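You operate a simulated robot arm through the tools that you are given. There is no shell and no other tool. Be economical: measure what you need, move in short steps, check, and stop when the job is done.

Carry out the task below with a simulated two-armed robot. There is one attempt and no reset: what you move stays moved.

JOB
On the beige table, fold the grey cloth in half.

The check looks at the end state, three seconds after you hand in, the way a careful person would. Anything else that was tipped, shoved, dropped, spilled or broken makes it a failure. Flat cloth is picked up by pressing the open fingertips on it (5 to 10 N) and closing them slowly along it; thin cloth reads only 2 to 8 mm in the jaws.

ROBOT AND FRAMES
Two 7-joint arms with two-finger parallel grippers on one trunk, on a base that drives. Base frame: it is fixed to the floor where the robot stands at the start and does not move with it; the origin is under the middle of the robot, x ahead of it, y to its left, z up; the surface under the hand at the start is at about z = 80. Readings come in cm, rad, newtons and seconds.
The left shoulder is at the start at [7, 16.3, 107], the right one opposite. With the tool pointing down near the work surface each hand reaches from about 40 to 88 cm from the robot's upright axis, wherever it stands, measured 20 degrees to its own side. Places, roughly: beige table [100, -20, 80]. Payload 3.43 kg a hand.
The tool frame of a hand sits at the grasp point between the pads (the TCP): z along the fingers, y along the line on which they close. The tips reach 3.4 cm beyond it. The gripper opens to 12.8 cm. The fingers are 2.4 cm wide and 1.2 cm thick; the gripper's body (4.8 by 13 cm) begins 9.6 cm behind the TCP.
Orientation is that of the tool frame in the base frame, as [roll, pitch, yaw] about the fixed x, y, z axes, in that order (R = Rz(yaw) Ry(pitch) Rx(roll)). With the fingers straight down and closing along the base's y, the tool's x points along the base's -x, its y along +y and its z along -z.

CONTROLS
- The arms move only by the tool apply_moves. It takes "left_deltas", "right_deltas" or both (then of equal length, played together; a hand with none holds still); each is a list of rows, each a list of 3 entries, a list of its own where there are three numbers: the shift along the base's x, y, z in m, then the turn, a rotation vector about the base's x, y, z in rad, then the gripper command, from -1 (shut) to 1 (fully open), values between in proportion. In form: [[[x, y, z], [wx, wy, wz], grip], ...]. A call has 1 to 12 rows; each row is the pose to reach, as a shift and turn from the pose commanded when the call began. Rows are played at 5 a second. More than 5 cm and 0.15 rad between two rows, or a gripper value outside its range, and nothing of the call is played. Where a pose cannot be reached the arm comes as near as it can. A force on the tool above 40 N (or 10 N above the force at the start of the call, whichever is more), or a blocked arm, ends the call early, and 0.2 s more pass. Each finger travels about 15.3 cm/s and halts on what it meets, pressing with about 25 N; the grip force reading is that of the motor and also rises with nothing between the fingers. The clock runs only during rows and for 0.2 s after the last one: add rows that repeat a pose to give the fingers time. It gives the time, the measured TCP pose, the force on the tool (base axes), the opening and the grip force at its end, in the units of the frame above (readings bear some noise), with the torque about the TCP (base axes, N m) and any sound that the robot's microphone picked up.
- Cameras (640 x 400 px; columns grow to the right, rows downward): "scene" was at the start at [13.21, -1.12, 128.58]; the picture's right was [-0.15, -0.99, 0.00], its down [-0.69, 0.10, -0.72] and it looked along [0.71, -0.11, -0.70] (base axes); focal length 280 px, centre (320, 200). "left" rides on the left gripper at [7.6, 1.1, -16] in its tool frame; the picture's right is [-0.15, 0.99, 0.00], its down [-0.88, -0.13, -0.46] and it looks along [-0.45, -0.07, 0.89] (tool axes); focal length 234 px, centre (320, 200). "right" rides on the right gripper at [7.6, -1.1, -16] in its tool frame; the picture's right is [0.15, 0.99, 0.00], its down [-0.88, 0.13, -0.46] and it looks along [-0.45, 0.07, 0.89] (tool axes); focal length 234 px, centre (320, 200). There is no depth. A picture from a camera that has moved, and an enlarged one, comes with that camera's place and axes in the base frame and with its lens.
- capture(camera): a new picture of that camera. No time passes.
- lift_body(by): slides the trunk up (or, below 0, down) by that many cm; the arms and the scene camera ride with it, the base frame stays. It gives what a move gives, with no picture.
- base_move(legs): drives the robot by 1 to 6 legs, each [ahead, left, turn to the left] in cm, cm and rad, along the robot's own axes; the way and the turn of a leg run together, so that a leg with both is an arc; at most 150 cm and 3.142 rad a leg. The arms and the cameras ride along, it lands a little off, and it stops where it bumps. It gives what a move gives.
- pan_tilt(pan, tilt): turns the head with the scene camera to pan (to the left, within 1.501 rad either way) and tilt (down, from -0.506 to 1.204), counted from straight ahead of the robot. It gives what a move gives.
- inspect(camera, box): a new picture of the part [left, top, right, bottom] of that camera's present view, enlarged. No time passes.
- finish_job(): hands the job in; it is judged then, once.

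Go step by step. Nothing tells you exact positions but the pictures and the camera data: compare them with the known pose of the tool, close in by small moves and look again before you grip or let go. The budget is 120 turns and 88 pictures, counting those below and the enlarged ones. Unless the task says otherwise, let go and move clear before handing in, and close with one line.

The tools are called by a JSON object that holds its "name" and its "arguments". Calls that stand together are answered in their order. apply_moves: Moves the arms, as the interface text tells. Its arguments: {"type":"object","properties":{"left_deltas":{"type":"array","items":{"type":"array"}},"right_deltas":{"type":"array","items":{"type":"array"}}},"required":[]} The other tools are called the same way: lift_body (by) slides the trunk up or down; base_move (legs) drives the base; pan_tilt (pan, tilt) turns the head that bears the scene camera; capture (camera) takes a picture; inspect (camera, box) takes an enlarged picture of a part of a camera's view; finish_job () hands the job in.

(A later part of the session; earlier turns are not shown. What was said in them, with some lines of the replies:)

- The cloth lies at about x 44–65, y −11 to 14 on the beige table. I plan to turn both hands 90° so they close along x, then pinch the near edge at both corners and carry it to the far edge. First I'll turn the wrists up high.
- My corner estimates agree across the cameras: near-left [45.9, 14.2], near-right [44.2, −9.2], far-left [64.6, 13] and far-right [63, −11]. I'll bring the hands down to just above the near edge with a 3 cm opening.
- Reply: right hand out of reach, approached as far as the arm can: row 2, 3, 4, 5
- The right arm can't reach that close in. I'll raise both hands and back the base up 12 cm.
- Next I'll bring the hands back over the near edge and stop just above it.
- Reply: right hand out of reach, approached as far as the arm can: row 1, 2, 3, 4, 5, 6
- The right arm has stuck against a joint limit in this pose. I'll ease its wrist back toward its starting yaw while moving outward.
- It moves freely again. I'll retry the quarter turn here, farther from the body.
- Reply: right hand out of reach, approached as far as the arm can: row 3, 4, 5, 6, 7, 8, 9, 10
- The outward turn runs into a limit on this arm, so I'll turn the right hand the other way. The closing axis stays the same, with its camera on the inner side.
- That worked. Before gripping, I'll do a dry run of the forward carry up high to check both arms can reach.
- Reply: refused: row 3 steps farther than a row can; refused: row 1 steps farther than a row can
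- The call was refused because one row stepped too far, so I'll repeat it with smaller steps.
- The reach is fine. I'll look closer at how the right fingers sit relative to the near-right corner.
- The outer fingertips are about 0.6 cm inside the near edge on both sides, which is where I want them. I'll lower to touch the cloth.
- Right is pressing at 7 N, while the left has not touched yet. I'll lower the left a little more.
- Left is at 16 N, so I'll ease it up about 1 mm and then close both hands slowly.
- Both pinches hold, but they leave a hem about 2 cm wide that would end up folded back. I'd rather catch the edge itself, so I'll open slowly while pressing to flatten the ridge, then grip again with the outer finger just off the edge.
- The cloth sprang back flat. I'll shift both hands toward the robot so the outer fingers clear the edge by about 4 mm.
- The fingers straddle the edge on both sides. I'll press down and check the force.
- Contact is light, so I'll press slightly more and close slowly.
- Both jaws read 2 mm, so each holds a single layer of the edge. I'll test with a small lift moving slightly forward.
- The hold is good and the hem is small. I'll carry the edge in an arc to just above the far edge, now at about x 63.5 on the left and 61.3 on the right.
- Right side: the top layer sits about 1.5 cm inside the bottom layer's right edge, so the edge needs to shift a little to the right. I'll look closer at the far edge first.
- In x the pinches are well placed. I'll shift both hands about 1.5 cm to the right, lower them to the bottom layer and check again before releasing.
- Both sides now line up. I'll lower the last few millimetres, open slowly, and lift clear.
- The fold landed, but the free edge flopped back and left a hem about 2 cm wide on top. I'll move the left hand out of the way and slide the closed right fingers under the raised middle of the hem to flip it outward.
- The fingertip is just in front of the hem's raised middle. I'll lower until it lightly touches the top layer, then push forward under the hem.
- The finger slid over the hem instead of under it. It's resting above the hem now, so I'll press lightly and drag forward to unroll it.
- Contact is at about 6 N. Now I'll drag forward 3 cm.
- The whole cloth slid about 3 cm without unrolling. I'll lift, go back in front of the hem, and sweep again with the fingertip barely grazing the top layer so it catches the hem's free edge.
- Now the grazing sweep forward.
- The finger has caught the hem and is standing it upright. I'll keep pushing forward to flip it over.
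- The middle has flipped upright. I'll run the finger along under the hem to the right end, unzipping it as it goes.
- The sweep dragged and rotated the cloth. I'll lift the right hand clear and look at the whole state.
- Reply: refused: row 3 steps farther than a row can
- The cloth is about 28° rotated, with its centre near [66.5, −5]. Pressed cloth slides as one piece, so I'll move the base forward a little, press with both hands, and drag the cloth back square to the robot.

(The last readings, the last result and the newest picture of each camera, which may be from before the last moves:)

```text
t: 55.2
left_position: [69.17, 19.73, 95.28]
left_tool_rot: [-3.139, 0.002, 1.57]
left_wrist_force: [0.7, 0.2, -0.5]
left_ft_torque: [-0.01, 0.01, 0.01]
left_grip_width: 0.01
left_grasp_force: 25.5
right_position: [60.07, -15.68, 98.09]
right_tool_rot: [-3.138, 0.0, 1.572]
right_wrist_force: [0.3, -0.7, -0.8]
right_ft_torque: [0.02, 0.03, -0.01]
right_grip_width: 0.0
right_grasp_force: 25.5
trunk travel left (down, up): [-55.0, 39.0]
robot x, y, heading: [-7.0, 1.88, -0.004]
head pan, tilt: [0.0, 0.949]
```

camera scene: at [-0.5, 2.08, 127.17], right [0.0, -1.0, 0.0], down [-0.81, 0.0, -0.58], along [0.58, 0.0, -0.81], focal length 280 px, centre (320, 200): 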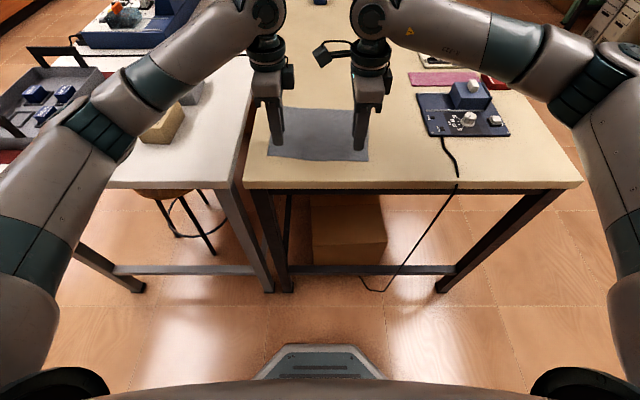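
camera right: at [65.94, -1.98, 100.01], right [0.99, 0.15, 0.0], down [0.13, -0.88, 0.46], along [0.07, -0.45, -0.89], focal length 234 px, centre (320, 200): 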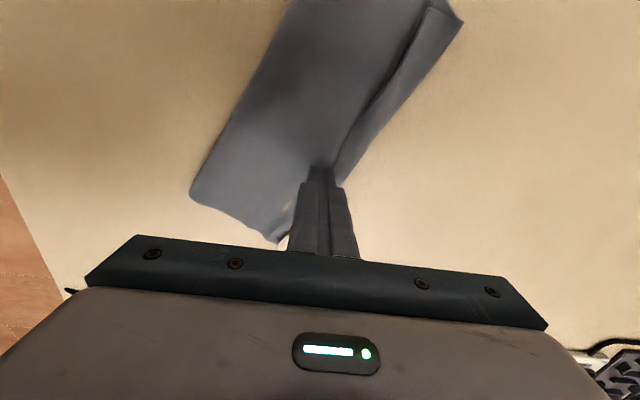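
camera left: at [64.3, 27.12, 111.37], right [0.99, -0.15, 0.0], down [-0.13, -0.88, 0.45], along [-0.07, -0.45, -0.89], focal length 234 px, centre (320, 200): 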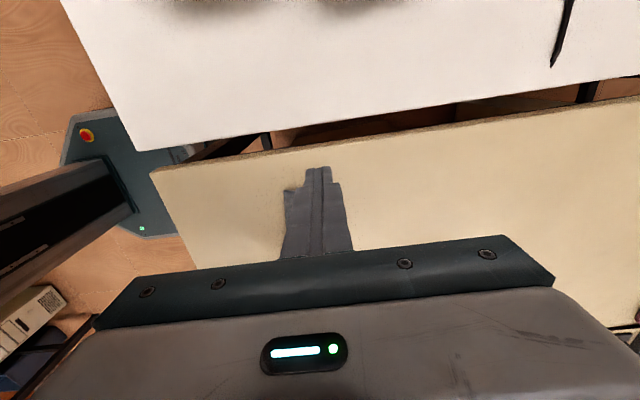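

{"name": "apply_moves", "arguments": {"left_deltas": [[[0, -0.04, 0], [0, 0, 0], -1], [[0, -0.08, 0], [0, 0, 0], -1], [[0, -0.12, 0], [0, 0, 0], -1], [[-0.007, -0.16, 0], [0, 0, 0], -1], [[-0.007, -0.178, -0.03], [0, 0, 0], -1], [[-0.007, -0.178, -0.07], [0, 0, 0], -1], [[-0.007, -0.178, -0.103], [0, 0, 0], -1], [[-0.007, -0.178, -0.112], [0, 0, 0], -1], [[-0.007, -0.178, -0.116], [0, 0, 0], -1], [[-0.007, -0.178, -0.116], [0, 0, 0], -1]], "right_deltas": [[[0.01, 0.0, 0], [0, 0, 0], -1], [[0.018, 0.02, 0], [0, 0, 0], -1], [[0.018, 0.04, -0.02], [0, 0, 0], -1], [[0.018, 0.054, -0.05], [0, 0, 0], -1], [[0.018, 0.054, -0.08], [0, 0, 0], -1], [[0.018, 0.054, -0.11], [0, 0, 0], -1], [[0.018, 0.054, -0.131], [0, 0, 0], -1], [[0.018, 0.054, -0.14], [0, 0, 0], -1], [[0.018, 0.054, -0.144], [0, 0, 0], -1], [[0.018, 0.054, -0.144], [0, 0, 0], -1]]}}

{"name": "capture", "arguments": {"camera": "scene"}}

```text
t: 57.4
left_position: [68.34, 1.93, 83.76]
left_tool_rot: [-3.141, 0.0, 1.57]
left_wrist_force: [-1.0, -0.7, -0.4]
left_ft_torque: [0.01, 0.01, -0.02]
left_grip_width: 0.01
left_grasp_force: 24.8
right_position: [61.7, -10.18, 83.71]
right_tool_rot: [-3.141, 0.0, 1.573]
right_wrist_force: [-0.5, 0.3, 0.8]
right_ft_torque: [0.02, -0.01, 0.05]
right_grip_width: 0.02
right_grasp_force: 25.0
trunk travel left (down, up): [-55.0, 39.0]
robot x, y, heading: [-6.64, 1.96, -0.001]
head pan, tilt: [0.0, 0.949]
```

```text
28 pictures are left
camera scene: at [5.41, 2.07, 127.17], right [0.0, -1.0, 0.0], down [-0.81, 0.0, -0.58], along [0.58, 0.0, -0.81], focal length 280 px, centre (320, 200)
```

scene: 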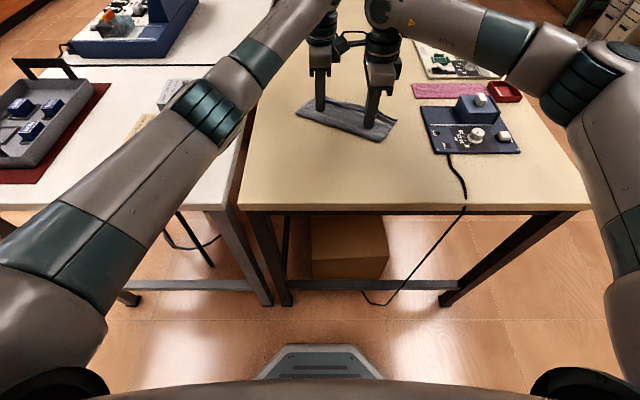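

Both hands are above the cloth where I want them. I'll press down a further 2–3 mm.

{"name": "apply_moves", "arguments": {"left_deltas": [[[0, 0, -0.0015], [0, 0, 0], -1], [[0, 0, -0.003], [0, 0, 0], -1], [[0, 0, -0.003], [0, 0, 0], -1]], "right_deltas": [[[0, 0, -0.0015], [0, 0, 0], -1], [[0, 0, -0.0025], [0, 0, 0], -1], [[0, 0, -0.0025], [0, 0, 0], -1]]}}

```text
t: 58.2
left_position: [68.36, 1.8, 83.66]
left_tool_rot: [3.141, -0.001, 1.573]
left_wrist_force: [0.9, 0.2, 0.5]
left_ft_torque: [-0.01, -0.03, -0.03]
left_grip_width: 0.0
left_grasp_force: 25.3
right_position: [61.69, -10.22, 83.62]
right_tool_rot: [3.139, 0.0, 1.571]
right_wrist_force: [-0.3, -0.9, 6.1]
right_ft_torque: [-0.04, -0.09, 0.02]
right_grip_width: 0.0
right_grasp_force: 24.9
trunk travel left (down, up): [-55.0, 39.0]
robot x, y, heading: [-7.07, 2.28, -0.002]
head pan, tilt: [0.0, 0.949]
```

{"name": "apply_moves", "arguments": {"left_deltas": [[[0, 0, -0.001], [0, 0, 0], -1], [[0, 0, -0.0015], [0, 0, 0], -1], [[0, 0, -0.0015], [0, 0, 0], -1]]}}

```text
t: 59.0
left_position: [68.3, 2.01, 83.57]
left_tool_rot: [-3.141, -0.001, 1.57]
left_wrist_force: [1.1, -1.3, 8.1]
left_ft_torque: [-0.02, -0.02, 0.02]
left_grip_width: 0.0
left_grasp_force: 25.2
right_position: [61.57, -10.18, 83.64]
right_tool_rot: [3.141, 0.0, 1.572]
right_wrist_force: [1.1, -0.4, 5.3]
right_ft_torque: [-0.06, -0.06, 0.01]
right_grip_width: 0.0
right_grasp_force: 25.5
trunk travel left (down, up): [-55.0, 39.0]
robot x, y, heading: [-7.24, 2.2, -0.001]
head pan, tilt: [0.0, 0.949]
```

Both are in contact at 5–8 N. Now the rotating drag back.

{"name": "apply_moves", "arguments": {"left_deltas": [[[-0.01, 0.005, 0], [0, 0, 0], -1], [[-0.02, 0.01, 0], [0, 0, 0], -1], [[-0.03, 0.015, 0], [0, 0, 0], -1], [[-0.04, 0.02, 0], [0, 0, 0], -1], [[-0.05, 0.025, 0], [0, 0, 0], -1], [[-0.06, 0.03, 0], [0, 0, 0], -1], [[-0.07, 0.035, 0], [0, 0, 0], -1], [[-0.08, 0.04, 0], [0, 0, 0], -1], [[-0.09, 0.046, 0], [0, 0, 0], -1], [[-0.1, 0.051, 0], [0, 0, 0], -1], [[-0.11, 0.056, 0], [0, 0, 0], -1], [[-0.12, 0.061, 0], [0, 0, 0], -1]], "right_deltas": [[[-0.0043, 0.0036, 0], [0, 0, 0], -1], [[-0.0087, 0.0072, 0], [0, 0, 0], -1], [[-0.013, 0.0108, 0], [0, 0, 0], -1], [[-0.0173, 0.0143, 0], [0, 0, 0], -1], [[-0.0217, 0.018, 0], [0, 0, 0], -1], [[-0.026, 0.0215, 0], [0, 0, 0], -1], [[-0.0303, 0.025, 0], [0, 0, 0], -1], [[-0.0347, 0.0287, 0], [0, 0, 0], -1], [[-0.039, 0.032, 0], [0, 0, 0], -1], [[-0.0433, 0.036, 0], [0, 0, 0], -1], [[-0.0477, 0.0394, 0], [0, 0, 0], -1], [[-0.052, 0.043, 0], [0, 0, 0], -1]]}}

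{"name": "inspect", "arguments": {"camera": "scene", "box": [240, 70, 400, 170]}}

```text
t: 61.6
left_position: [56.18, 7.97, 83.67]
left_tool_rot: [3.141, -0.001, 1.57]
left_wrist_force: [3.9, -3.4, 15.4]
left_ft_torque: [-0.14, -0.07, 0.05]
left_grip_width: 0.0
left_grasp_force: 24.8
right_position: [56.41, -5.86, 83.54]
right_tool_rot: [3.141, 0.0, 1.572]
right_wrist_force: [1.0, 2.7, 5.6]
right_ft_torque: [0.09, 0.0, 0.0]
right_grip_width: 0.0
right_grasp_force: 24.9
trunk travel left (down, up): [-55.0, 39.0]
robot x, y, heading: [-7.07, 2.08, -0.002]
head pan, tilt: [0.0, 0.949]
```

```text
4.00 times, centred on (320, 120) of scene
camera zoom: at [5.23, 2.07, 127.2], right [0.0, -1.0, 0.0], down [-0.81, 0.0, -0.58], along [0.58, 0.0, -0.81], focal length 1119 px, centre (320, 520)
```

zoom: 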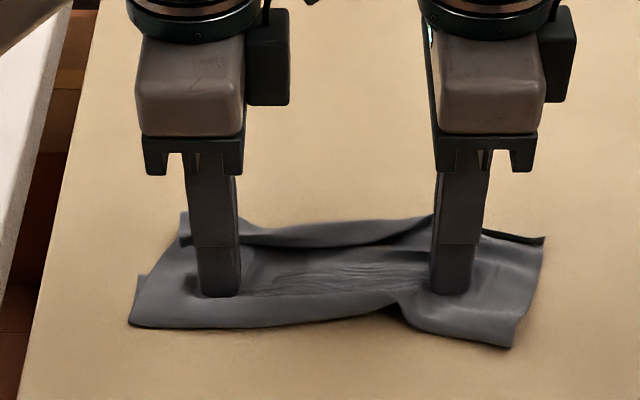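

The cloth is square to the robot again. I'll lift both hands and look.

{"name": "apply_moves", "arguments": {"left_deltas": [[[0, 0, 0.03], [0, 0, 0], -1], [[0, 0.02, 0.07], [0, 0, 0], -1], [[0, 0.06, 0.09], [0, 0, 0], -1], [[0, 0.1, 0.09], [0, 0, 0], -1]], "right_deltas": [[[0, 0, 0.03], [0, 0, 0], -1], [[0, -0.02, 0.07], [0, 0, 0], -1], [[0, -0.06, 0.09], [0, 0, 0], -1], [[0, -0.1, 0.1], [0, 0, 0], -1]]}}

{"name": "inspect", "arguments": {"camera": "scene", "box": [240, 90, 400, 190]}}

```text
t: 62.6
left_position: [56.27, 18.07, 92.54]
left_tool_rot: [-3.139, 0.0, 1.57]
left_wrist_force: [0.7, 0.0, 0.2]
left_ft_torque: [0.01, 0.0, 0.03]
left_grip_width: 0.0
left_grasp_force: 24.6
right_position: [56.4, -15.83, 93.63]
right_tool_rot: [3.141, -0.001, 1.575]
right_wrist_force: [0.0, 1.0, 0.5]
right_ft_torque: [0.02, 0.02, 0.0]
right_grip_width: 0.01
right_grasp_force: 24.8
trunk travel left (down, up): [-55.0, 39.0]
robot x, y, heading: [-6.7, 1.88, 0.004]
head pan, tilt: [0.0, 0.949]
```

```text
4.00 times, centred on (320, 140) of scene
camera zoom: at [5.33, 2.08, 127.18], right [0.0, -1.0, 0.0], down [-0.81, 0.0, -0.58], along [0.58, 0.0, -0.81], focal length 1119 px, centre (320, 440)
```

zoom: 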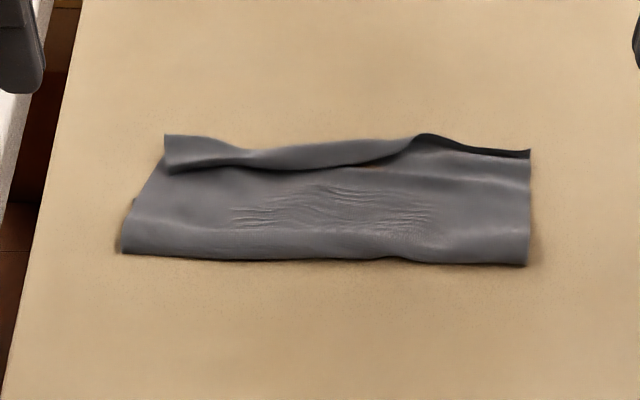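

The hem on the right has unrolled; on the left a 3.5 cm flap is still folded back. I'll hold the cloth down with the right hand and sweep the left flap forward with the left finger.

{"name": "apply_moves", "arguments": {"left_deltas": [[[0.005, -0.04, 0], [0, 0, 0], -1], [[0.012, -0.085, -0.01], [0, 0, 0], -1], [[0.012, -0.09, -0.05], [0, 0, 0], -1], [[0.012, -0.09, -0.08], [0, 0, 0], -1], [[0.012, -0.09, -0.087], [0, 0, 0], -1], [[0.012, -0.09, -0.087], [0, 0, 0], -1]], "right_deltas": [[[-0.004, 0.04, 0], [0, 0, 0], -1], [[-0.009, 0.08, 0], [0, 0, 0], -1], [[-0.009, 0.108, -0.03], [0, 0, 0], -1], [[-0.009, 0.108, -0.07], [0, 0, 0], -1], [[-0.009, 0.108, -0.098], [0, 0, 0], -1], [[-0.009, 0.108, -0.1015], [0, 0, 0], -1]]}}

```text
t: 64.0
left_position: [57.45, 8.92, 83.76]
left_tool_rot: [3.141, 0.0, 1.571]
left_wrist_force: [0.6, -0.7, -0.2]
left_ft_torque: [0.03, -0.03, 0.01]
left_grip_width: 0.0
left_grasp_force: 24.7
right_position: [55.66, -5.01, 83.46]
right_tool_rot: [3.137, -0.004, 1.571]
right_wrist_force: [3.1, 0.4, 12.5]
right_ft_torque: [0.05, -0.1, 0.01]
right_grip_width: 0.0
right_grasp_force: 25.2
trunk travel left (down, up): [-55.0, 39.0]
robot x, y, heading: [-6.96, 2.04, -0.001]
head pan, tilt: [0.0, 0.949]
```

{"name": "apply_moves", "arguments": {"left_deltas": [[[0.006, 0, -0.0007], [0, 0, 0], -1], [[0.013, 0, -0.0007], [0, 0, 0], -1], [[0.02, 0, -0.0007], [0, 0, 0], -1], [[0.028, 0, -0.0005], [0, 0, 0], -1], [[0.036, 0, 0], [0, 0, 0], -1], [[0.045, 0, 0.001], [0, 0, 0], -1], [[0.054, 0, 0.002], [0, 0, 0], -1], [[0.063, 0, 0.003], [0, 0, 0], -1], [[0.072, 0, 0.003], [0, 0, 0], -1], [[0.082, 0, 0.003], [0, 0, 0], -1]]}}

{"name": "inspect", "arguments": {"camera": "scene", "box": [240, 80, 400, 180]}}

```text
t: 66.2
left_position: [65.64, 9.01, 84.03]
left_tool_rot: [3.14, 0.0, 1.57]
left_wrist_force: [-0.5, 0.5, 0.1]
left_ft_torque: [0.03, 0.01, -0.01]
left_grip_width: 0.0
left_grasp_force: 25.2
right_position: [55.69, -4.91, 83.47]
right_tool_rot: [3.137, -0.002, 1.574]
right_wrist_force: [5.2, 0.3, 29.2]
right_ft_torque: [-0.01, -0.25, -0.01]
right_grip_width: 0.0
right_grasp_force: 25.0
trunk travel left (down, up): [-55.0, 39.0]
robot x, y, heading: [-6.59, 1.88, 0.001]
head pan, tilt: [0.0, 0.949]
```

```text
4.00 times, centred on (320, 130) of scene
camera zoom: at [5.19, 2.09, 127.2], right [0.0, -1.0, 0.0], down [-0.81, 0.0, -0.58], along [0.58, 0.0, -0.81], focal length 1119 px, centre (320, 480)
```

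zoom: 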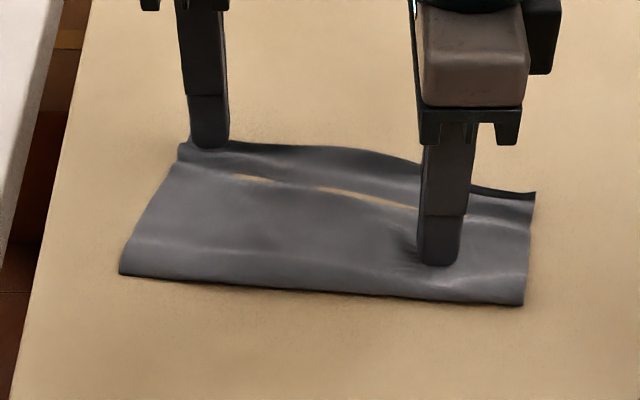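

The hem is flipped out. I'll lift both hands and look.

{"name": "apply_moves", "arguments": {"left_deltas": [[[0.008, 0, 0.002], [0, 0, 0], -1], [[0.008, 0, 0.02], [0, 0, 0], -1], [[0.0, 0.02, 0.05], [0, 0, 0], -1], [[-0.02, 0.06, 0.07], [0, 0, 0], -1], [[-0.04, 0.1, 0.08], [0, 0, 0], -1], [[-0.06, 0.13, 0.08], [0, 0, 0], -1]], "right_deltas": [[[0, 0, 0.002], [0, 0, 0], -1], [[0, 0, 0.03], [0, 0, 0], -1], [[0, -0.02, 0.06], [0, 0, 0], -1], [[0, -0.05, 0.09], [0, 0, 0], -1], [[0, -0.08, 0.1], [0, 0, 0], -1], [[0, -0.11, 0.1], [0, 0, 0], -1]]}}

{"name": "inspect", "arguments": {"camera": "scene", "box": [240, 80, 400, 180]}}

```text
t: 67.6
left_position: [59.64, 22.08, 92.27]
left_tool_rot: [-3.141, 0.0, 1.571]
left_wrist_force: [-0.4, -0.5, -0.3]
left_ft_torque: [0.01, -0.01, 0.02]
left_grip_width: 0.0
left_grasp_force: 24.9
right_position: [55.41, -16.22, 93.38]
right_tool_rot: [-3.142, 0.0, 1.572]
right_wrist_force: [-0.6, 0.5, 0.5]
right_ft_torque: [0.01, -0.03, 0.01]
right_grip_width: 0.01
right_grasp_force: 24.5
trunk travel left (down, up): [-55.0, 39.0]
robot x, y, heading: [-6.92, 2.21, -0.003]
head pan, tilt: [0.0, 0.949]
```

```text
4.00 times, centred on (320, 130) of scene
camera zoom: at [5.35, 2.09, 127.18], right [0.0, -1.0, 0.0], down [-0.81, 0.0, -0.58], along [0.58, 0.0, -0.81], focal length 1119 px, centre (320, 480)
```

zoom: 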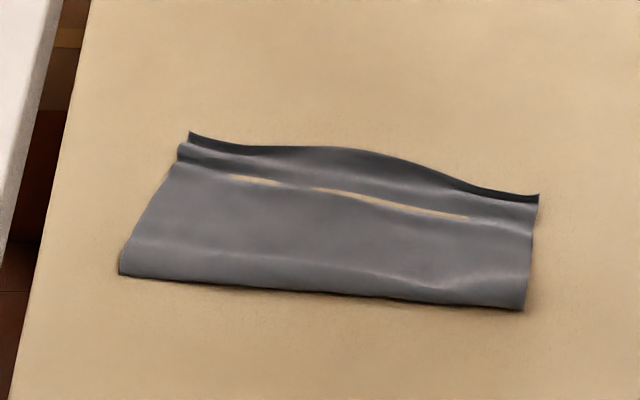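

The top layer is flat again with its far edge curled up, though it overhangs the bottom layer. I'll straddle that raised edge with both hands to pick it up and re-lay the cloth properly. First I'll position and check.

{"name": "apply_moves", "arguments": {"left_deltas": [[[0.02, -0.02, 0.01], [0, 0, 0], -0.3], [[0.04, -0.05, 0.01], [0, 0, 0], -0.3], [[0.057, -0.09, 0.0], [0, 0, 0], -0.3], [[0.057, -0.134, 0.0], [0, 0, 0], -0.3], [[0.057, -0.134, -0.04], [0, 0, 0], -0.3], [[0.057, -0.134, -0.066], [0, 0, 0], -0.3], [[0.057, -0.134, -0.066], [0, 0, 0], -0.3]], "right_deltas": [[[0.02, 0.02, 0.01], [0, 0, 0], -0.3], [[0.04, 0.04, 0.01], [0, 0, 0], -0.3], [[0.052, 0.077, 0.0], [0, 0, 0], -0.3], [[0.052, 0.077, -0.03], [0, 0, 0], -0.3], [[0.052, 0.077, -0.06], [0, 0, 0], -0.3], [[0.052, 0.077, -0.077], [0, 0, 0], -0.3], [[0.052, 0.077, -0.077], [0, 0, 0], -0.3]]}}

{"name": "inspect", "arguments": {"camera": "left", "box": [230, 90, 410, 270]}}

{"name": "inspect", "arguments": {"camera": "right", "box": [230, 90, 410, 270]}}

```text
t: 69.2
left_position: [65.46, 8.54, 85.34]
left_tool_rot: [-3.141, -0.001, 1.57]
left_wrist_force: [0.1, 0.4, 0.2]
left_ft_torque: [-0.01, 0.0, 0.01]
left_grip_width: 4.47
left_grasp_force: 0.1
right_position: [60.7, -8.42, 85.51]
right_tool_rot: [-3.14, 0.0, 1.572]
right_wrist_force: [0.0, -0.1, 0.6]
right_ft_torque: [-0.04, 0.01, -0.03]
right_grip_width: 4.48
right_grasp_force: 0.2
trunk travel left (down, up): [-55.0, 39.0]
robot x, y, heading: [-7.08, 1.79, -0.003]
head pan, tilt: [0.0, 0.949]
```

```text
2.22 times, centred on (320, 180) of left
camera zoom: at [66.52, 16.18, 101.29], right [0.99, -0.15, 0.0], down [-0.13, -0.88, 0.46], along [-0.07, -0.45, -0.89], focal length 520 px, centre (320, 244)
```

zoom: 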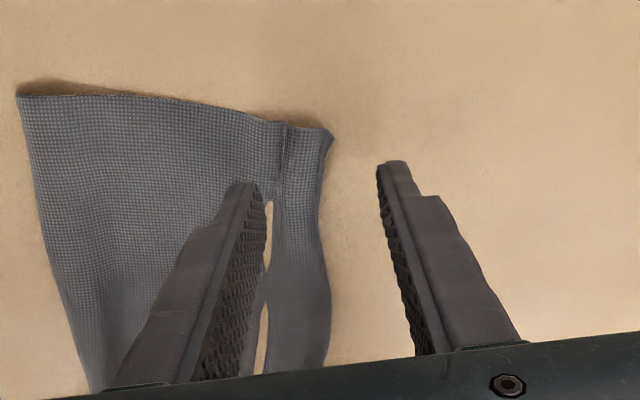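

```text
2.22 times, centred on (320, 180) of right
camera zoom: at [59.63, -0.94, 101.51], right [0.99, 0.15, 0.0], down [0.13, -0.88, 0.46], along [0.07, -0.45, -0.89], focal length 520 px, centre (320, 244)
```

zoom: 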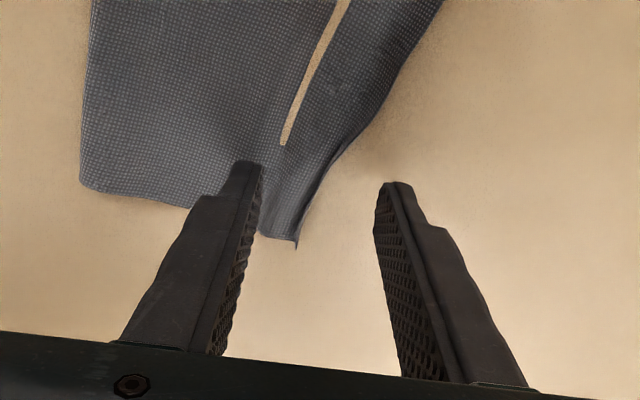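

The edge lies between the fingers on both sides. I'll shift slightly, lower to light contact, and close slowly.

{"name": "apply_moves", "arguments": {"left_deltas": [[[-0.004, 0, 0], [0, 0, 0], -0.42], [[-0.004, 0, -0.012], [0, 0, 0], -0.42], [[-0.004, 0, -0.017], [0, 0, 0], -0.42], [[-0.004, 0, -0.0178], [0, 0, 0], -0.42], [[-0.004, 0, -0.0178], [0, 0, 0], -0.42]], "right_deltas": [[[-0.004, 0, 0], [0, 0, 0], -0.42], [[-0.004, 0, -0.012], [0, 0, 0], -0.42], [[-0.004, 0, -0.018], [0, 0, 0], -0.42], [[-0.004, 0, -0.019], [0, 0, 0], -0.42], [[-0.004, 0, -0.019], [0, 0, 0], -0.42]]}}

```text
t: 70.4
left_position: [65.07, 8.65, 83.52]
left_tool_rot: [-3.14, 0.002, 1.569]
left_wrist_force: [0.5, -0.2, -0.5]
left_ft_torque: [0.01, 0.0, -0.01]
left_grip_width: 3.73
left_grasp_force: 0.1
right_position: [60.57, -8.48, 83.72]
right_tool_rot: [-3.141, -0.001, 1.573]
right_wrist_force: [0.1, -1.1, -0.5]
right_ft_torque: [0.01, 0.01, -0.01]
right_grip_width: 3.71
right_grasp_force: 0.1
trunk travel left (down, up): [-55.0, 39.0]
robot x, y, heading: [-7.35, 2.12, 0.002]
head pan, tilt: [0.0, 0.949]
```

{"name": "apply_moves", "arguments": {"left_deltas": [[[0, 0, -0.001], [0, 0, 0], -0.42], [[0, 0, -0.0015], [0, 0, 0], -0.42], [[0, 0, -0.0015], [0, 0, 0], -0.42]], "right_deltas": [[[0, 0, -0.0015], [0, 0, 0], -0.42], [[0, 0, -0.0025], [0, 0, 0], -0.42], [[0, 0, -0.0025], [0, 0, 0], -0.42]]}}

```text
t: 71.2
left_position: [64.93, 8.61, 83.5]
left_tool_rot: [-3.142, 0.002, 1.569]
left_wrist_force: [0.7, 0.2, 0.4]
left_ft_torque: [-0.03, 0.05, -0.04]
left_grip_width: 3.71
left_grasp_force: 0.1
right_position: [60.46, -8.4, 83.5]
right_tool_rot: [3.14, -0.001, 1.573]
right_wrist_force: [0.6, -1.3, 8.4]
right_ft_torque: [-0.02, 0.2, 0.02]
right_grip_width: 3.68
right_grasp_force: 0.0
trunk travel left (down, up): [-55.0, 39.0]
robot x, y, heading: [-6.91, 2.1, 0.001]
head pan, tilt: [0.0, 0.949]
```

{"name": "apply_moves", "arguments": {"left_deltas": [[[0, 0, -0.001], [0, 0, 0], -0.46], [[0, 0, -0.001], [0, 0, 0], -0.51], [[0, 0, -0.001], [0, 0, 0], -0.56], [[0, 0, -0.001], [0, 0, 0], -0.61], [[0, 0, -0.001], [0, 0, 0], -0.66], [[0, 0, -0.001], [0, 0, 0], -0.71], [[0, 0, -0.001], [0, 0, 0], -0.76], [[0, 0, -0.001], [0, 0, 0], -0.82], [[0, 0, -0.001], [0, 0, 0], -0.88], [[0, 0, -0.001], [0, 0, 0], -0.94], [[0, 0, -0.001], [0, 0, 0], -1], [[0, 0, -0.001], [0, 0, 0], -1]], "right_deltas": [[[0, 0, 0], [0, 0, 0], -0.46], [[0, 0, 0], [0, 0, 0], -0.51], [[0, 0, 0], [0, 0, 0], -0.56], [[0, 0, 0], [0, 0, 0], -0.61], [[0, 0, 0], [0, 0, 0], -0.66], [[0, 0, 0], [0, 0, 0], -0.71], [[0, 0, 0], [0, 0, 0], -0.76], [[0, 0, 0], [0, 0, 0], -0.82], [[0, 0, 0], [0, 0, 0], -0.88], [[0, 0, 0], [0, 0, 0], -0.94], [[0, 0, 0], [0, 0, 0], -1], [[0, 0, 0], [0, 0, 0], -1]]}}

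{"name": "inspect", "arguments": {"camera": "scene", "box": [240, 80, 400, 180]}}

```text
t: 73.8
left_position: [64.92, 8.59, 83.48]
left_tool_rot: [3.141, 0.0, 1.569]
left_wrist_force: [-0.4, 0.0, 11.2]
left_ft_torque: [0.01, 0.11, 0.02]
left_grip_width: 0.19
left_grasp_force: 24.8
right_position: [60.31, -8.5, 83.51]
right_tool_rot: [3.141, 0.0, 1.573]
right_wrist_force: [-0.4, 1.1, 6.9]
right_ft_torque: [-0.06, 0.09, -0.02]
right_grip_width: 0.19
right_grasp_force: 24.8
trunk travel left (down, up): [-55.0, 39.0]
robot x, y, heading: [-6.68, 1.89, 0.002]
head pan, tilt: [0.0, 0.949]
```

```text
4.00 times, centred on (320, 130) of scene
camera zoom: at [5.2, 2.07, 127.2], right [0.0, -1.0, 0.0], down [-0.81, 0.0, -0.58], along [0.58, 0.0, -0.81], focal length 1119 px, centre (320, 480)
```

zoom: 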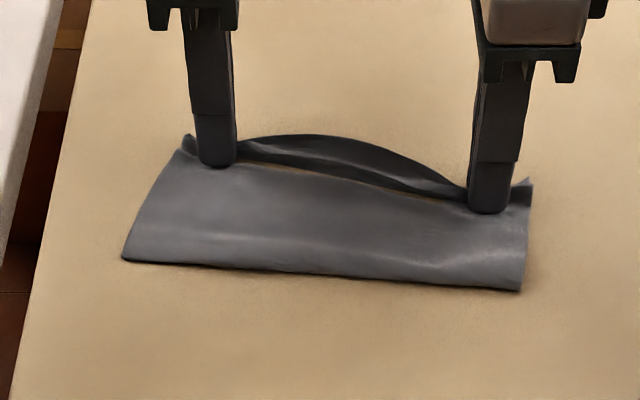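

Both hands hold a single layer of the true edge. I'll lift the cloth to hang freely, bringing the hands level and slightly apart.

{"name": "apply_moves", "arguments": {"left_deltas": [[[0, 0, 0.02], [0, 0, 0], -1], [[-0.005, 0, 0.04], [0, 0, 0], -1], [[-0.01, 0.002, 0.06], [0, 0, 0], -1], [[-0.02, 0.004, 0.08], [0, 0, 0], -1], [[-0.03, 0.006, 0.1], [0, 0, 0], -1], [[-0.04, 0.008, 0.12], [0, 0, 0], -1], [[-0.05, 0.01, 0.14], [0, 0, 0], -1], [[-0.05, 0.01, 0.16], [0, 0, 0], -1], [[-0.05, 0.01, 0.18], [0, 0, 0], -1], [[-0.05, 0.01, 0.2], [0, 0, 0], -1], [[-0.05, 0.01, 0.22], [0, 0, 0], -1], [[-0.05, 0.01, 0.22], [0, 0, 0], -1]], "right_deltas": [[[0, 0, 0.02], [0, 0, 0], -1], [[0, 0, 0.04], [0, 0, 0], -1], [[0, 0, 0.06], [0, 0, 0], -1], [[0, 0, 0.08], [0, 0, 0], -1], [[-0.002, 0, 0.1], [0, 0, 0], -1], [[-0.003, 0, 0.12], [0, 0, 0], -1], [[-0.003, 0, 0.14], [0, 0, 0], -1], [[-0.003, 0, 0.16], [0, 0, 0], -1], [[-0.003, 0, 0.18], [0, 0, 0], -1], [[-0.003, 0, 0.2], [0, 0, 0], -1], [[-0.003, 0, 0.22], [0, 0, 0], -1], [[-0.003, 0, 0.22], [0, 0, 0], -1]]}}

{"name": "capture", "arguments": {"camera": "scene"}}

```text
t: 76.4
left_position: [60.03, 9.59, 105.19]
left_tool_rot: [-3.141, 0.0, 1.57]
left_wrist_force: [-0.1, -1.2, 0.1]
left_ft_torque: [-0.01, 0.02, -0.02]
left_grip_width: 0.22
left_grasp_force: 25.3
right_position: [60.21, -8.48, 105.4]
right_tool_rot: [-3.141, 0.0, 1.572]
right_wrist_force: [0.7, 0.1, 0.0]
right_ft_torque: [0.02, -0.01, -0.01]
right_grip_width: 0.2
right_grasp_force: 25.2
trunk travel left (down, up): [-55.0, 39.0]
robot x, y, heading: [-6.83, 2.14, -0.0]
head pan, tilt: [0.0, 0.949]
```

```text
20 pictures are left
camera scene: at [5.49, 2.06, 127.16], right [0.0, -1.0, 0.0], down [-0.81, 0.0, -0.58], along [0.58, 0.0, -0.81], focal length 280 px, centre (320, 200)
```

scene: 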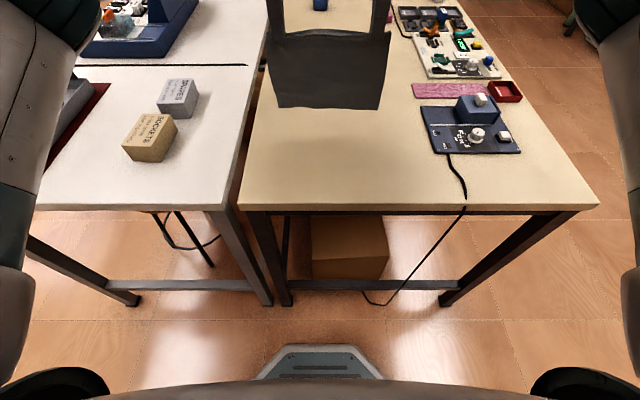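

The cloth hangs flat and straight, held at its edge. I'll back the base up 10 cm, then tilt both hands so the fingers point forward and down; the held edge will then fall outward on release.

{"name": "base_move", "arguments": {"legs": [[-10, 0, 0]]}}

{"name": "apply_moves", "arguments": {"left_deltas": [[[0, 0, 0], [0, -0.13, 0], -1], [[0, 0, 0], [0, -0.26, 0], -1], [[0, 0, 0], [0, -0.39, 0], -1], [[0, 0, 0], [0, -0.52, 0], -1], [[0, 0, 0], [0, -0.65, 0], -1], [[0, 0, 0], [0, -0.8, 0], -1], [[0, 0, 0], [0, -0.8, 0], -1]], "right_deltas": [[[0, 0, 0], [0, -0.13, 0], -1], [[0, 0, 0], [0, -0.26, 0], -1], [[0, 0, 0], [0, -0.39, 0], -1], [[0, 0, 0], [0, -0.52, 0], -1], [[0, 0, 0], [0, -0.65, 0], -1], [[0, 0, 0], [0, -0.8, 0], -1], [[0, 0, 0], [0, -0.8, 0], -1]]}}

{"name": "capture", "arguments": {"camera": "scene"}}

```text
t: 77.5
left_position: [50.14, 9.48, 105.26]
left_tool_rot: [-3.14, 0.0, 1.57]
left_wrist_force: [-0.4, -0.6, -0.1]
left_ft_torque: [-0.07, 0.01, -0.01]
left_grip_width: 0.22
left_grasp_force: 24.7
right_position: [50.19, -8.44, 105.47]
right_tool_rot: [-3.142, 0.001, 1.572]
right_wrist_force: [-0.5, 0.5, 0.4]
right_ft_torque: [0.0, -0.05, -0.01]
right_grip_width: 0.19
right_grasp_force: 25.4
trunk travel left (down, up): [-55.0, 39.0]
robot x, y, heading: [-16.69, 2.03, -0.0]
head pan, tilt: [0.0, 0.949]
```

```text
t: 79.1
left_position: [50.18, 9.58, 105.19]
left_tool_rot: [2.341, -0.002, 1.569]
left_wrist_force: [-0.4, -0.5, -0.4]
left_ft_torque: [-0.01, 0.02, 0.02]
left_grip_width: 0.2
left_grasp_force: 25.3
right_position: [50.17, -8.42, 105.32]
right_tool_rot: [2.341, -0.001, 1.573]
right_wrist_force: [-0.4, 0.4, 1.1]
right_ft_torque: [0.02, 0.04, 0.01]
right_grip_width: 0.21
right_grasp_force: 25.1
trunk travel left (down, up): [-55.0, 39.0]
robot x, y, heading: [-16.52, 2.43, 0.001]
head pan, tilt: [0.0, 0.949]
```

```text
19 pictures are left
camera scene: at [-4.51, 2.06, 127.17], right [0.0, -1.0, 0.0], down [-0.81, 0.0, -0.58], along [0.58, 0.0, -0.81], focal length 280 px, centre (320, 200)
```

scene: 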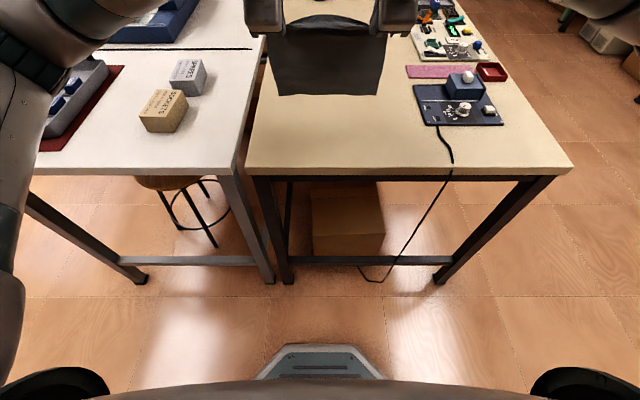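

The tilt works for both arms. I'll lower until the bottom edge just reaches the table and look.

{"name": "apply_moves", "arguments": {"left_deltas": [[[0, 0, -0.015], [0, 0, 0], -1], [[0, 0, -0.03], [0, 0, 0], -1], [[0, 0, -0.045], [0, 0, 0], -1], [[0, 0, -0.06], [0, 0, 0], -1], [[0, 0, -0.07], [0, 0, 0], -1], [[0, 0, -0.07], [0, 0, 0], -1]], "right_deltas": [[[0, 0, -0.015], [0, 0, 0], -1], [[0, 0, -0.03], [0, 0, 0], -1], [[0, 0, -0.045], [0, 0, 0], -1], [[0, 0, -0.06], [0, 0, 0], -1], [[0, 0, -0.07], [0, 0, 0], -1], [[0, 0, -0.07], [0, 0, 0], -1]]}}

{"name": "inspect", "arguments": {"camera": "scene", "box": [220, 20, 420, 145]}}

{"name": "capture", "arguments": {"camera": "left"}}

```text
t: 80.5
left_position: [49.98, 9.51, 98.39]
left_tool_rot: [2.344, -0.004, 1.571]
left_wrist_force: [-0.6, -0.7, 0.5]
left_ft_torque: [0.0, 0.04, 0.01]
left_grip_width: 0.23
left_grasp_force: 24.7
right_position: [50.25, -8.33, 98.38]
right_tool_rot: [2.342, -0.001, 1.573]
right_wrist_force: [-0.4, 0.5, -0.6]
right_ft_torque: [0.0, 0.03, -0.02]
right_grip_width: 0.19
right_grasp_force: 24.7
trunk travel left (down, up): [-55.0, 39.0]
robot x, y, heading: [-16.82, 1.89, -0.005]
head pan, tilt: [0.0, 0.949]
```

```text
3.20 times, centred on (320, 82) of scene
camera zoom: at [-4.53, 2.06, 127.17], right [0.0, -1.0, 0.0], down [-0.81, 0.0, -0.58], along [0.58, 0.0, -0.81], focal length 895 px, centre (320, 576)
```

zoom: 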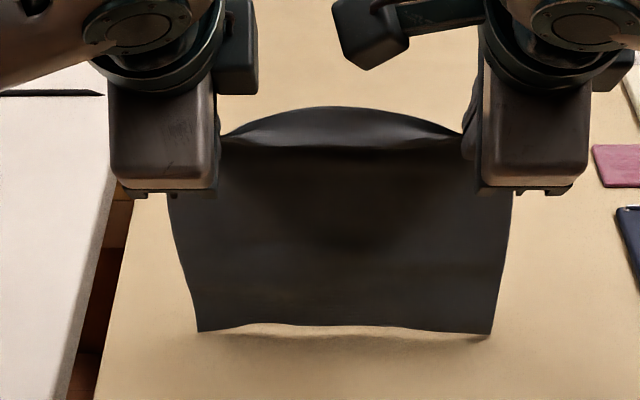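

```text
17 pictures are left
camera left: at [39.37, 17.11, 110.24], right [0.69, -0.15, 0.71], down [-0.42, -0.88, 0.22], along [0.59, -0.45, -0.67], focal length 234 px, centre (320, 200)
```

left: 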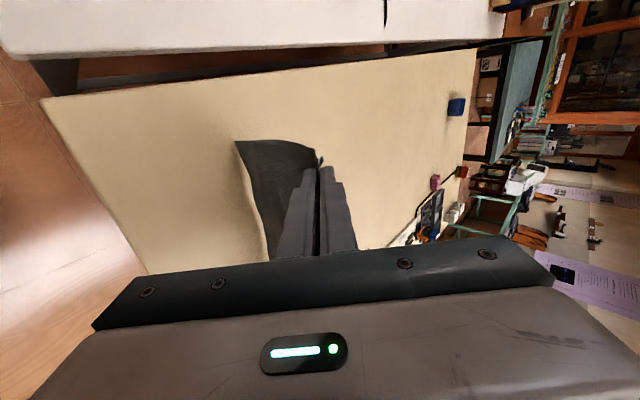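

The bottom edge is just above the table at about x 53. I'll lay the lower half away from the robot by moving the hands forward and down.

{"name": "apply_moves", "arguments": {"left_deltas": [[[0, 0, -0.01], [0, 0, 0], -1], [[0.01, 0, -0.015], [0, 0, 0], -1], [[0.025, 0, -0.02], [0, 0, 0], -1], [[0.04, 0, -0.027], [0, 0, 0], -1], [[0.055, 0, -0.035], [0, 0, 0], -1], [[0.07, 0, -0.045], [0, 0, 0], -1], [[0.083, 0, -0.055], [0, 0, 0], -1], [[0.095, 0, -0.066], [0, 0, 0], -1], [[0.105, 0, -0.077], [0, 0, 0], -1], [[0.112, 0, -0.088], [0, 0, 0], -1]], "right_deltas": [[[0, 0, -0.01], [0, 0, 0], -1], [[0.01, 0, -0.015], [0, 0, 0], -1], [[0.025, 0, -0.02], [0, 0, 0], -1], [[0.04, 0, -0.027], [0, 0, 0], -1], [[0.055, 0, -0.035], [0, 0, 0], -1], [[0.07, 0, -0.045], [0, 0, 0], -1], [[0.083, 0, -0.055], [0, 0, 0], -1], [[0.095, 0, -0.066], [0, 0, 0], -1], [[0.105, 0, -0.077], [0, 0, 0], -1], [[0.112, 0, -0.088], [0, 0, 0], -1]]}}

{"name": "inspect", "arguments": {"camera": "scene", "box": [220, 20, 420, 145]}}

```text
t: 82.7
left_position: [61.53, 9.47, 89.5]
left_tool_rot: [2.344, -0.002, 1.571]
left_wrist_force: [-0.3, 0.2, 0.3]
left_ft_torque: [-0.02, 0.06, -0.02]
left_grip_width: 0.2
left_grasp_force: 25.5
right_position: [61.49, -8.39, 89.49]
right_tool_rot: [2.343, -0.001, 1.57]
right_wrist_force: [0.8, 0.4, -0.5]
right_ft_torque: [0.01, 0.0, -0.01]
right_grip_width: 0.21
right_grasp_force: 25.0
trunk travel left (down, up): [-55.0, 39.0]
robot x, y, heading: [-17.11, 1.67, 0.001]
head pan, tilt: [0.0, 0.949]
```

```text
3.20 times, centred on (320, 82) of scene
camera zoom: at [-4.46, 2.06, 127.17], right [0.0, -1.0, 0.0], down [-0.81, 0.0, -0.58], along [0.58, 0.0, -0.81], focal length 895 px, centre (320, 576)
```

zoom: 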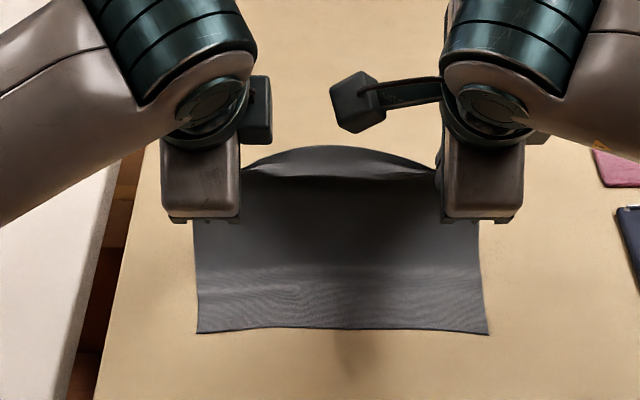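

The lower half is down cleanly with its near edge straight at x ≈ 53. Now I'll bring the held edge back over toward the robot so it lines up with that edge.

{"name": "apply_moves", "arguments": {"left_deltas": [[[0.003, 0, -0.007], [0, 0, 0], -1], [[-0.004, 0, -0.008], [0, 0, 0], -1], [[-0.014, 0, -0.008], [0, 0, 0], -1], [[-0.025, 0, -0.01], [0, 0, 0], -1], [[-0.036, 0, -0.015], [0, 0, 0], -1], [[-0.047, 0, -0.022], [0, 0, 0], -1], [[-0.058, 0, -0.03], [0, 0, 0], -1], [[-0.067, 0, -0.039], [0, 0, 0], -1], [[-0.075, 0, -0.048], [0, 0, 0], -1], [[-0.08, 0, -0.054], [0, 0, 0], -1], [[-0.08, 0, -0.054], [0, 0, 0], -1]], "right_deltas": [[[0.003, 0, -0.007], [0, 0, 0], -1], [[-0.004, 0, -0.008], [0, 0, 0], -1], [[-0.014, 0, -0.008], [0, 0, 0], -1], [[-0.025, 0, -0.01], [0, 0, 0], -1], [[-0.036, 0, -0.015], [0, 0, 0], -1], [[-0.047, 0, -0.022], [0, 0, 0], -1], [[-0.058, 0, -0.03], [0, 0, 0], -1], [[-0.067, 0, -0.039], [0, 0, 0], -1], [[-0.075, 0, -0.048], [0, 0, 0], -1], [[-0.08, 0, -0.054], [0, 0, 0], -1], [[-0.08, 0, -0.054], [0, 0, 0], -1]]}}

{"name": "inspect", "arguments": {"camera": "scene", "box": [220, 20, 420, 145]}}

{"name": "capture", "arguments": {"camera": "left"}}

```text
t: 85.1
left_position: [53.23, 9.62, 84.17]
left_tool_rot: [2.345, -0.003, 1.571]
left_wrist_force: [1.6, -0.8, -0.4]
left_ft_torque: [0.0, 0.01, 0.02]
left_grip_width: 0.22
left_grasp_force: 24.9
right_position: [53.38, -8.44, 84.23]
right_tool_rot: [2.342, 0.001, 1.57]
right_wrist_force: [-0.2, 0.0, 1.1]
right_ft_torque: [0.02, 0.01, -0.01]
right_grip_width: 0.19
right_grasp_force: 24.9
trunk travel left (down, up): [-55.0, 39.0]
robot x, y, heading: [-16.94, 1.71, 0.001]
head pan, tilt: [0.0, 0.949]
```

```text
3.20 times, centred on (320, 82) of scene
camera zoom: at [-4.52, 2.06, 127.17], right [0.0, -1.0, 0.0], down [-0.81, 0.0, -0.58], along [0.58, 0.0, -0.81], focal length 895 px, centre (320, 576)
```

zoom: 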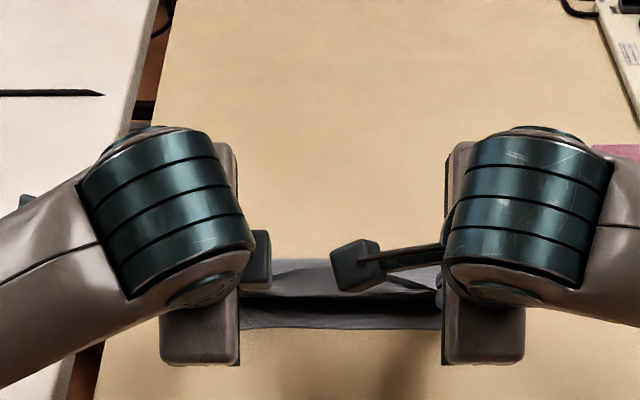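

```text
14 pictures are left
camera left: at [42.57, 17.16, 96.1], right [0.69, -0.15, 0.71], down [-0.42, -0.88, 0.22], along [0.59, -0.45, -0.67], focal length 234 px, centre (320, 200)
```

left: 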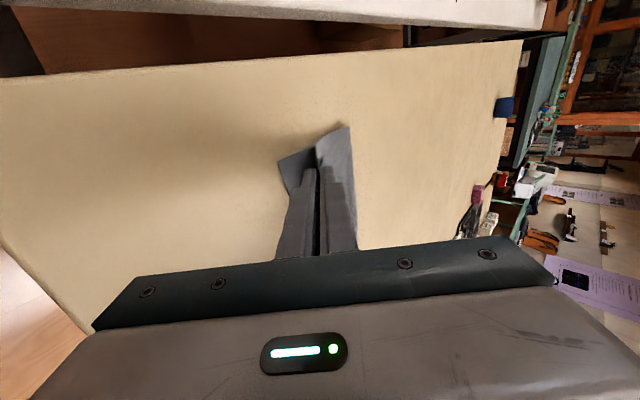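

I'll zoom in on the two corners.

{"name": "inspect", "arguments": {"camera": "left", "box": [250, 110, 390, 250]}}

{"name": "inspect", "arguments": {"camera": "right", "box": [210, 70, 410, 270]}}

```text
2.86 times, centred on (320, 180) of left
camera zoom: at [42.57, 17.16, 96.1], right [0.69, -0.15, 0.71], down [-0.42, -0.88, 0.22], along [0.59, -0.45, -0.67], focal length 669 px, centre (320, 257)
```

zoom: 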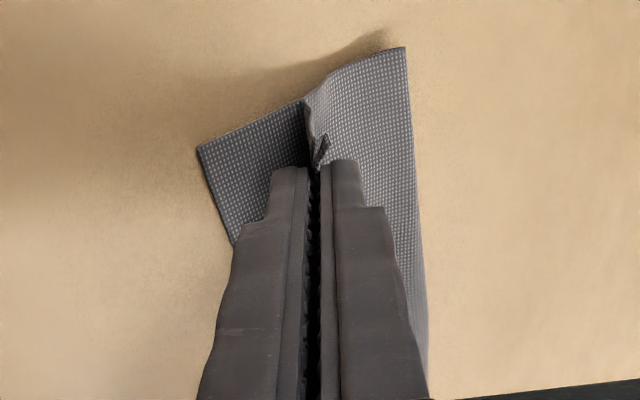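

```text
2.00 times, centred on (310, 170) of right
camera zoom: at [41.1, -0.98, 94.54], right [0.69, 0.15, 0.71], down [-0.24, -0.88, 0.41], along [0.69, -0.45, -0.57], focal length 468 px, centre (340, 260)
```

zoom: 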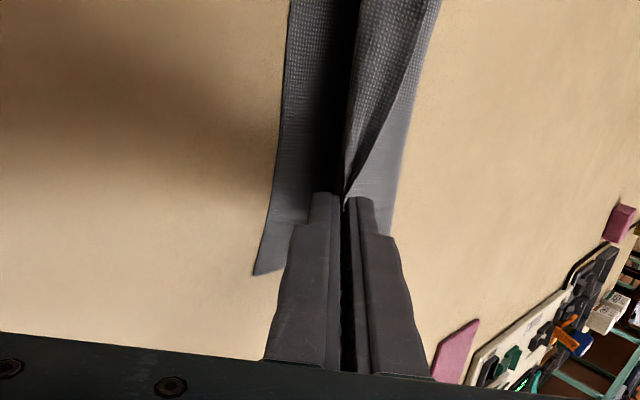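

The corners line up: near-left about [52.8, 12] and near-right about [52.8, −11.6]. I'll lower slightly, open a little, and draw the hands back along the finger direction.

{"name": "apply_moves", "arguments": {"left_deltas": [[[0, 0, -0.003], [0, 0, 0], -1], [[0, 0, -0.006], [0, 0, 0], -1], [[0, 0, -0.006], [0, 0, 0], -1], [[0, 0, -0.004], [0, 0, 0], -0.94], [[0, 0, -0.001], [0, 0, 0], -0.88], [[0, 0, 0.001], [0, 0, 0], -0.82], [[0, 0, 0.001], [0, 0, 0], -0.78], [[-0.007, 0, 0.006], [0, 0, 0], -0.78], [[-0.018, 0, 0.015], [0, 0, 0], -0.78], [[-0.03, 0, 0.028], [0, 0, 0], -0.78], [[-0.045, 0, 0.043], [0, 0, 0], -0.78], [[-0.06, 0, 0.06], [0, 0, 0], -0.78]], "right_deltas": [[[0, 0, -0.003], [0, 0, 0], -1], [[0, 0, -0.006], [0, 0, 0], -1], [[0, 0, -0.006], [0, 0, 0], -1], [[0, 0, -0.004], [0, 0, 0], -0.94], [[0, 0, -0.001], [0, 0, 0], -0.88], [[0, 0, 0.001], [0, 0, 0], -0.82], [[0, 0, 0.001], [0, 0, 0], -0.78], [[-0.007, 0, 0.006], [0, 0, 0], -0.78], [[-0.018, 0, 0.015], [0, 0, 0], -0.78], [[-0.03, 0, 0.028], [0, 0, 0], -0.78], [[-0.045, 0, 0.043], [0, 0, 0], -0.78], [[-0.06, 0, 0.06], [0, 0, 0], -0.78]]}}

{"name": "inspect", "arguments": {"camera": "left", "box": [220, 60, 440, 280]}}

```text
t: 87.7
left_position: [47.21, 9.36, 90.2]
left_tool_rot: [2.342, 0.002, 1.573]
left_wrist_force: [0.4, 0.3, 0.5]
left_ft_torque: [-0.02, 0.04, 0.02]
left_grip_width: 1.43
left_grasp_force: 0.0
right_position: [47.34, -8.54, 90.38]
right_tool_rot: [2.341, 0.0, 1.571]
right_wrist_force: [-0.6, 0.1, -0.1]
right_ft_torque: [-0.01, -0.03, 0.03]
right_grip_width: 1.39
right_grasp_force: 0.1
trunk travel left (down, up): [-55.0, 39.0]
robot x, y, heading: [-16.48, 2.1, 0.0]
head pan, tilt: [0.0, 0.949]
```

```text
1.82 times, centred on (330, 170) of left
camera zoom: at [36.52, 17.07, 102.15], right [0.69, -0.15, 0.71], down [-0.42, -0.88, 0.22], along [0.59, -0.45, -0.67], focal length 426 px, centre (302, 254)
```

zoom: 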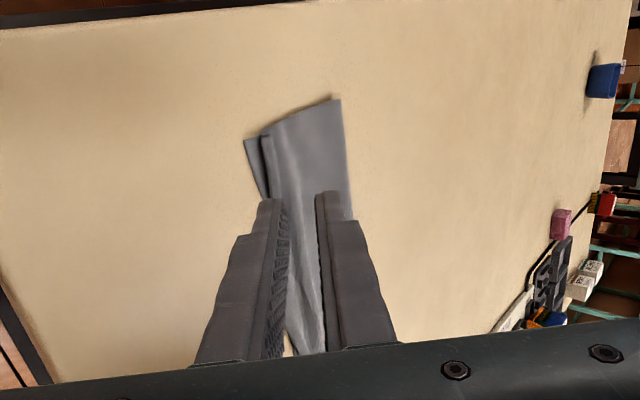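

It appears to have dropped outward as planned. I'll move the hands well clear and check.

{"name": "apply_moves", "arguments": {"left_deltas": [[[-0.02, 0.0, 0.03], [0, 0, 0], -0.78], [[-0.03, 0.03, 0.06], [0, 0, 0], -0.78], [[-0.03, 0.07, 0.08], [0, 0, 0], -0.78], [[-0.03, 0.11, 0.1], [0, 0, 0], -0.78]], "right_deltas": [[[-0.02, 0.0, 0.03], [0, 0, 0], -0.78], [[-0.03, -0.03, 0.06], [0, 0, 0], -0.78], [[-0.03, -0.07, 0.08], [0, 0, 0], -0.78], [[-0.03, -0.11, 0.1], [0, 0, 0], -0.78]]}}

{"name": "inspect", "arguments": {"camera": "scene", "box": [240, 60, 400, 160]}}

```text
t: 88.7
left_position: [44.2, 20.57, 100.16]
left_tool_rot: [2.341, -0.001, 1.568]
left_wrist_force: [0.0, 0.3, 0.2]
left_ft_torque: [0.02, -0.03, 0.04]
left_grip_width: 1.43
left_grasp_force: 0.0
right_position: [44.33, -19.46, 100.4]
right_tool_rot: [2.339, 0.001, 1.573]
right_wrist_force: [0.5, 0.1, 0.0]
right_ft_torque: [0.0, 0.0, 0.04]
right_grip_width: 1.42
right_grasp_force: 0.1
trunk travel left (down, up): [-55.0, 39.0]
robot x, y, heading: [-17.01, 1.58, -0.005]
head pan, tilt: [0.0, 0.949]
```

```text
4.00 times, centred on (320, 110) of scene
camera zoom: at [-4.7, 2.07, 127.19], right [0.0, -1.0, 0.0], down [-0.81, 0.0, -0.58], along [0.58, 0.0, -0.81], focal length 1119 px, centre (320, 560)
```

zoom: 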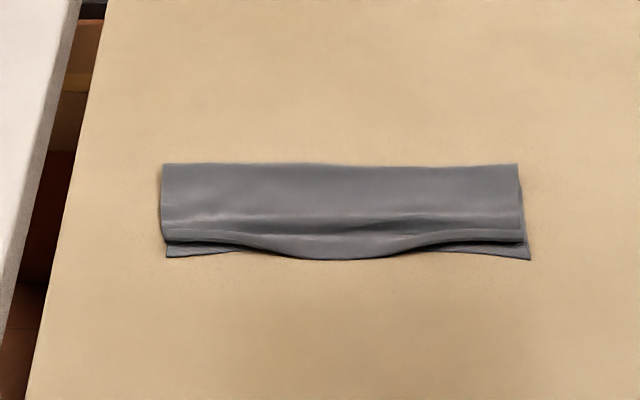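

The fold looks neat, with the top corners about 1 cm short of the bottom ones. I'll take a close look at the front edge.

{"name": "inspect", "arguments": {"camera": "scene", "box": [275, 95, 335, 132]}}

{"name": "inspect", "arguments": {"camera": "scene", "box": [325, 95, 385, 132]}}

```text
10.67 times, centred on (305, 114) of scene
camera zoom: at [-4.7, 2.07, 127.19], right [0.0, -1.0, 0.0], down [-0.81, 0.0, -0.58], along [0.58, 0.0, -0.81], focal length 2985 px, centre (480, 1123)
```

zoom: 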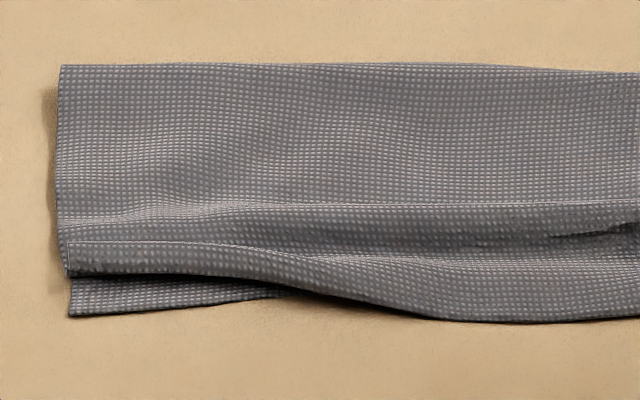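

```text
10.67 times, centred on (355, 114) of scene
camera zoom: at [-4.7, 2.07, 127.19], right [0.0, -1.0, 0.0], down [-0.81, 0.0, -0.58], along [0.58, 0.0, -0.81], focal length 2985 px, centre (-53, 1123)
```

zoom: 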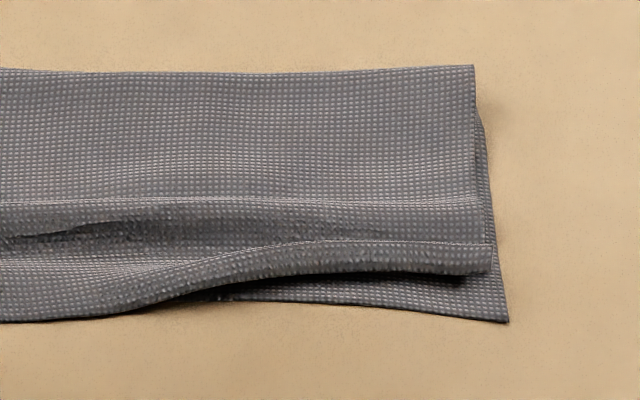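

The cloth is folded in half: the fold line is straight at x ≈ 63, and the edges line up to within about 1.5 cm with a small curl at the corners. Nothing else was disturbed and both hands are clear, so I'm handing it in.

{"name": "finish_job", "arguments": {}}

```text
The job is handed in.
```

The grey cloth is folded in half on the beige table and handed in. The layers match to about 1.5 cm, and the top layer's two front corners curl back by about 1 cm. It took a second fold, so the cloth now lies several centimetres from where it started.
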